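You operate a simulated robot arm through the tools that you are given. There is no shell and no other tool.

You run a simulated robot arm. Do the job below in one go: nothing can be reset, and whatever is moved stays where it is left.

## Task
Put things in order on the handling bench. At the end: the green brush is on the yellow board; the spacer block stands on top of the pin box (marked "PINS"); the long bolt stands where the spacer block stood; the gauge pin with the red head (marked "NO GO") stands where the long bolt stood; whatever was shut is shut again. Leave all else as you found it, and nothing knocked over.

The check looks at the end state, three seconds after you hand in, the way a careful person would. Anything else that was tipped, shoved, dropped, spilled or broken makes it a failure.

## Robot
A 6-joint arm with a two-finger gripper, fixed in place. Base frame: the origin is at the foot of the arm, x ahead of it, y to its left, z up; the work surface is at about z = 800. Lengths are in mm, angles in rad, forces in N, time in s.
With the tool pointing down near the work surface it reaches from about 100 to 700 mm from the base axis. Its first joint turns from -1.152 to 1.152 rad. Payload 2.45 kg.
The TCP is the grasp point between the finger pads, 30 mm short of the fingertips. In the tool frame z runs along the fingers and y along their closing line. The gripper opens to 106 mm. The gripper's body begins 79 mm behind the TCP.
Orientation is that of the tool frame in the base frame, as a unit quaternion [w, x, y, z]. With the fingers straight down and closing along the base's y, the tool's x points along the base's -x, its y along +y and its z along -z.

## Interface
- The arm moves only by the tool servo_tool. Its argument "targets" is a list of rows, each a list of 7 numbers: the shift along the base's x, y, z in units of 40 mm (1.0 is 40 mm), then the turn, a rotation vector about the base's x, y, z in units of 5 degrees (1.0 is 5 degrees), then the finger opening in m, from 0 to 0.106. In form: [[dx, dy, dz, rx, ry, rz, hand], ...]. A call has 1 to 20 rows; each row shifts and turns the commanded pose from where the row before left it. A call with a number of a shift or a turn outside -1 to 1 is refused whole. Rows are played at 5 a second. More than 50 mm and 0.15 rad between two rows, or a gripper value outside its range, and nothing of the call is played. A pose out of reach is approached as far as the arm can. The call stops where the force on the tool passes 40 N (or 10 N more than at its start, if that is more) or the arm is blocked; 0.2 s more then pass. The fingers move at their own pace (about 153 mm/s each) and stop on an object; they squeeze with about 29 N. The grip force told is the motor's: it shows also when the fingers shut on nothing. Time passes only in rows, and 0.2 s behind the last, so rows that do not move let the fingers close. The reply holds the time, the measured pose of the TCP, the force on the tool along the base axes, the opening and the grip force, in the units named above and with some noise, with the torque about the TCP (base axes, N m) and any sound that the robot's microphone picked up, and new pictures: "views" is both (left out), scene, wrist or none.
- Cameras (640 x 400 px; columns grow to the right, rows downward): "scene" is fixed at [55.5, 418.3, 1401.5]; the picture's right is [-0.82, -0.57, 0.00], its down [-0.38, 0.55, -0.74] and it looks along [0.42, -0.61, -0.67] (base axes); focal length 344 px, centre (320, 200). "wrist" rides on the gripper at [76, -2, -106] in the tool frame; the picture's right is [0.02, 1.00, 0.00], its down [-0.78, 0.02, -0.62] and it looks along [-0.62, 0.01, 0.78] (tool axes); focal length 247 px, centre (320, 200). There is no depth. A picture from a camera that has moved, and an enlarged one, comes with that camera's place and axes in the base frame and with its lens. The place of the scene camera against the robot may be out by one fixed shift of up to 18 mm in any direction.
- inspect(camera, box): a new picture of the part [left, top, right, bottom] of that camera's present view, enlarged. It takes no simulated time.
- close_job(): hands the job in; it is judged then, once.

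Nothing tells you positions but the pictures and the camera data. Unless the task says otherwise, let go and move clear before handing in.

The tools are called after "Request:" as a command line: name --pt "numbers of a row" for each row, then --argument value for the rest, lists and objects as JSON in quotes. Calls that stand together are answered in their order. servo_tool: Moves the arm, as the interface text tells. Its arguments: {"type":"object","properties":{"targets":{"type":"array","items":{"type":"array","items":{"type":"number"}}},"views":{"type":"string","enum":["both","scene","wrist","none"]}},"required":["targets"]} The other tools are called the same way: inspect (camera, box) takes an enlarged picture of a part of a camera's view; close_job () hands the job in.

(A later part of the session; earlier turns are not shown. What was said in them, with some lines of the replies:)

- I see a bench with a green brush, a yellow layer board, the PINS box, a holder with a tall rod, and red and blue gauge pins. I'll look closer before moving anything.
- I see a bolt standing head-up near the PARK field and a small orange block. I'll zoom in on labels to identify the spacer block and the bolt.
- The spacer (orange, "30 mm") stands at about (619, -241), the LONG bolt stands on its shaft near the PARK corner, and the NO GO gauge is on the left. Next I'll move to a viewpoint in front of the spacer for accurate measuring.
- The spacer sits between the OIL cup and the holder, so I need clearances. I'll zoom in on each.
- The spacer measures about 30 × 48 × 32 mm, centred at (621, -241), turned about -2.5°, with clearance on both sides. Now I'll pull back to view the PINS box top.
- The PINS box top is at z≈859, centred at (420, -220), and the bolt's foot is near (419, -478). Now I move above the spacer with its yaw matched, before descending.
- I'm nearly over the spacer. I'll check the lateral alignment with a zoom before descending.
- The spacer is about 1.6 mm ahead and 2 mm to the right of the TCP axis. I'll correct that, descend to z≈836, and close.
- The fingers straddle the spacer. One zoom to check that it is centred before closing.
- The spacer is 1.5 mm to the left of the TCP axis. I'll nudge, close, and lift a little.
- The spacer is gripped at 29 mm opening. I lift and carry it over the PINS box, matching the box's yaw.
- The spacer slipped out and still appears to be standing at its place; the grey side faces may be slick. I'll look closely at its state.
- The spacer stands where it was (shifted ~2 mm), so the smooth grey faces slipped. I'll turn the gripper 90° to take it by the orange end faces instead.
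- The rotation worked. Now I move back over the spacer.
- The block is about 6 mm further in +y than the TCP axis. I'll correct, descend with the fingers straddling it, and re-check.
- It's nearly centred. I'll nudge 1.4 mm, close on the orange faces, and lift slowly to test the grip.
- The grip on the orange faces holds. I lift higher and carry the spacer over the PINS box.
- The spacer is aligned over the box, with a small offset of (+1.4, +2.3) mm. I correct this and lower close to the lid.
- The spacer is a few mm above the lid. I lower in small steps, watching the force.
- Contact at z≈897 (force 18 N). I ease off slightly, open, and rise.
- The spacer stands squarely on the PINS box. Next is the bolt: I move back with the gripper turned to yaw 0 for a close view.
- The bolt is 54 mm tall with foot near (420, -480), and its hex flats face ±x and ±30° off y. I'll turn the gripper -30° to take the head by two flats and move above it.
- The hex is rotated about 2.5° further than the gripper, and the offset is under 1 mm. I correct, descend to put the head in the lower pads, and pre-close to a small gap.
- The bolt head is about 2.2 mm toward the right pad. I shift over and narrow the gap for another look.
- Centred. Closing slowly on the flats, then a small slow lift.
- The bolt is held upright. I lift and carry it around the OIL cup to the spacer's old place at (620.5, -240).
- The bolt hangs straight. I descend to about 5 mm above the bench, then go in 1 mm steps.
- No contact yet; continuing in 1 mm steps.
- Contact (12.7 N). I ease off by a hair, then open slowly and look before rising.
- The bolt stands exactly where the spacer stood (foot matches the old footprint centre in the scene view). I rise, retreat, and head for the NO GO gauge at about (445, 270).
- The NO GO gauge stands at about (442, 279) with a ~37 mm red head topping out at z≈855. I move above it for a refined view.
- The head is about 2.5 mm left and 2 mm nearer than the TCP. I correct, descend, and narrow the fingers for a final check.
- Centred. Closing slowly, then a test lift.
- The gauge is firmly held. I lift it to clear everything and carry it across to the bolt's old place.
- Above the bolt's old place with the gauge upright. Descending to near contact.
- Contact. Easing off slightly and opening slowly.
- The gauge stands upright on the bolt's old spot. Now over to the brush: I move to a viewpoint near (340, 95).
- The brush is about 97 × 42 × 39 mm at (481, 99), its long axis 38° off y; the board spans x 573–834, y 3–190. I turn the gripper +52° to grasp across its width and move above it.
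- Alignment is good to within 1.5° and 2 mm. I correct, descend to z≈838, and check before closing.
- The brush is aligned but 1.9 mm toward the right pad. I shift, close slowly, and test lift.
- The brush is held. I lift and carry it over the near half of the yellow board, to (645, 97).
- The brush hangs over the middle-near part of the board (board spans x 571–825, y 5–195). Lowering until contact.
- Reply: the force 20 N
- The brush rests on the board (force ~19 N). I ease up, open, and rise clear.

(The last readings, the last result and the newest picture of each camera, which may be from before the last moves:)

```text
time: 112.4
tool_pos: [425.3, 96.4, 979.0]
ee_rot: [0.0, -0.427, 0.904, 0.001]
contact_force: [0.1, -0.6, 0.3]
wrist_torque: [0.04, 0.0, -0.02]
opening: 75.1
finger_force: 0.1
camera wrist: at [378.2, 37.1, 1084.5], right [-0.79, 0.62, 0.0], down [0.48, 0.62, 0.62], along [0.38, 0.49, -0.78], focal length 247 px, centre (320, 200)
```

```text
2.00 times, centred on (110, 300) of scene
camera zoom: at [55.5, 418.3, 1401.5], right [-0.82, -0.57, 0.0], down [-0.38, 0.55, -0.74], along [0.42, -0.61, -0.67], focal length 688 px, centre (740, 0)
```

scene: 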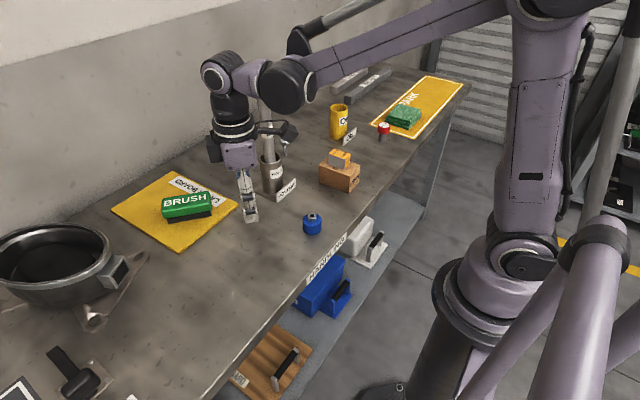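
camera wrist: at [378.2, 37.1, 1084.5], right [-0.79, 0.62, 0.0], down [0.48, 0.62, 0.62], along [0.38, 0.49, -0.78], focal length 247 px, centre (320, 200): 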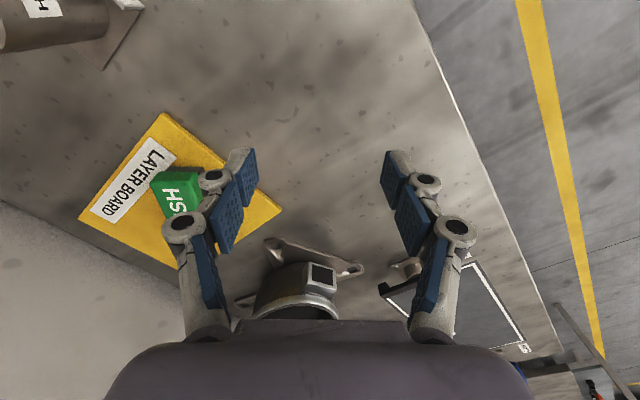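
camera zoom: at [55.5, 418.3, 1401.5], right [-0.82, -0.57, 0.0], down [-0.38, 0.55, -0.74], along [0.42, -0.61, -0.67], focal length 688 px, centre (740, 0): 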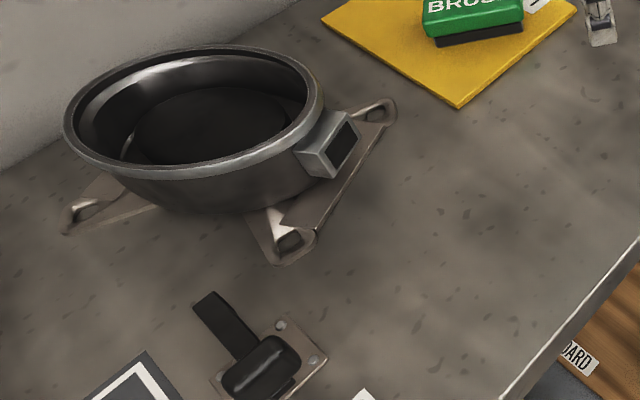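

All four objects are in place and upright; clamp, bowl, holder, OIL cup and the rest look untouched. I raise the arm a little, take a last look, then hand in.

Request:
servo_tool --pt "-0.5 0 0.6 0 0 0 0.075" --pt "-0.5 0 0.7 0 0 0 0.075" --pt "-0.5 0 0.7 0 0 0 0.075" --pt "-0.3 0 0.5 0 0 0 0.075" --pt "0 0 0 0 0 0 0.075" --pt "0 0 0 0 0 0 0.075" --views "both"

Request:
inspect --camera "scene" --box '[230, 80, 330, 220]'

```text
time: 113.8
tool_pos: [353.8, 96.1, 1078.3]
ee_rot: [0.0, -0.426, 0.905, 0.0]
contact_force: [-0.6, 0.4, -0.7]
wrist_torque: [-0.01, -0.03, -0.01]
opening: 75.0
finger_force: 0.1
camera wrist: at [306.2, 36.3, 1183.9], right [-0.79, 0.62, 0.0], down [0.48, 0.62, 0.62], along [0.38, 0.49, -0.78], focal length 247 px, centre (320, 200)
```

scene: 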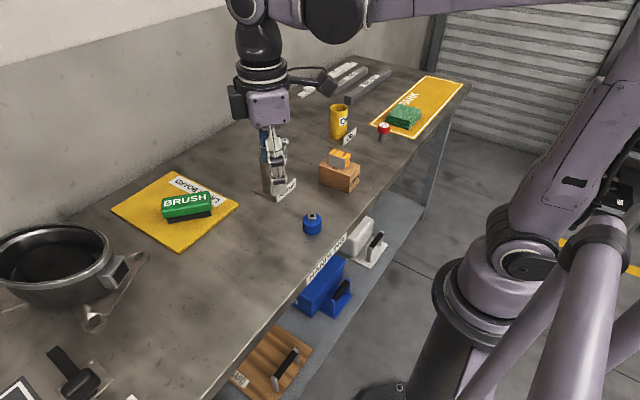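
wrist: 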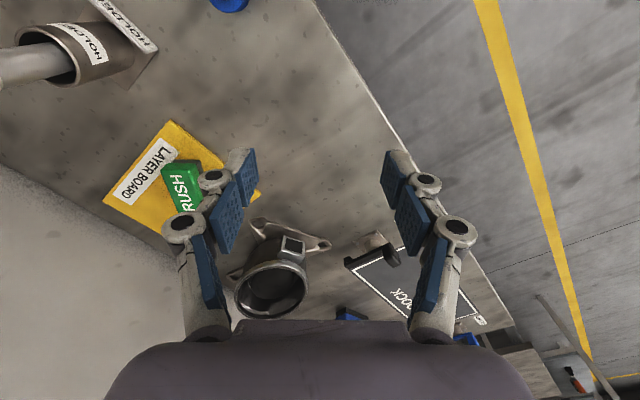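

```text
2.86 times, centred on (280, 150) of scene
camera zoom: at [55.5, 418.3, 1401.5], right [-0.82, -0.57, 0.0], down [-0.38, 0.55, -0.74], along [0.42, -0.61, -0.67], focal length 984 px, centre (434, 343)
```

zoom: 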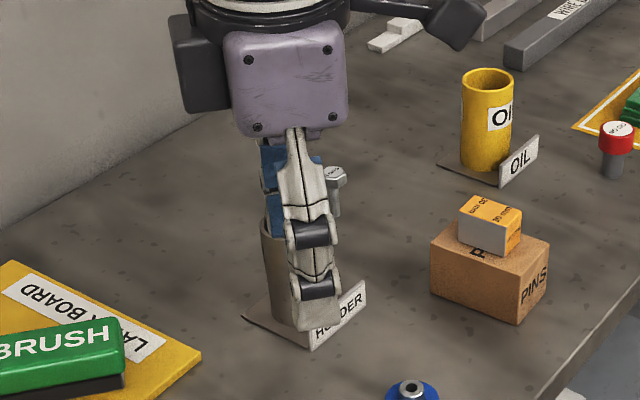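

The arm is clear and everything stands as asked: brush on the yellow board, spacer on the PINS box, bolt on the spacer's old spot, and NO GO gauge on the bolt's old spot. I'm handing in.

Request:
close_job

```text
The job is handed in.
```

The bench is in order and the job is handed in. I don't have the check's verdict, so this is what the last pictures showed:

- **Green brush:** it lies fully on the yellow board, on the half nearer the arm.
- **Spacer block:** it stands squarely on top of the PINS box.
- **Long bolt:** it stands upright where the spacer block was. Its foot matched the centre of the spacer's old footprint in the scene view.
- **NO GO gauge pin:** it stands upright where the long bolt was.
- **Anything shut:** I opened nothing, so nothing needed shutting again.

My first grip on the spacer, by its smooth grey sides, slipped off and nudged it a few millimetres along the bench. It stayed upright, and I then took it by the orange end faces.

The other items I could see looked untouched, nothing was tipped, and the gripper was empty and clear of everything when I handed in.
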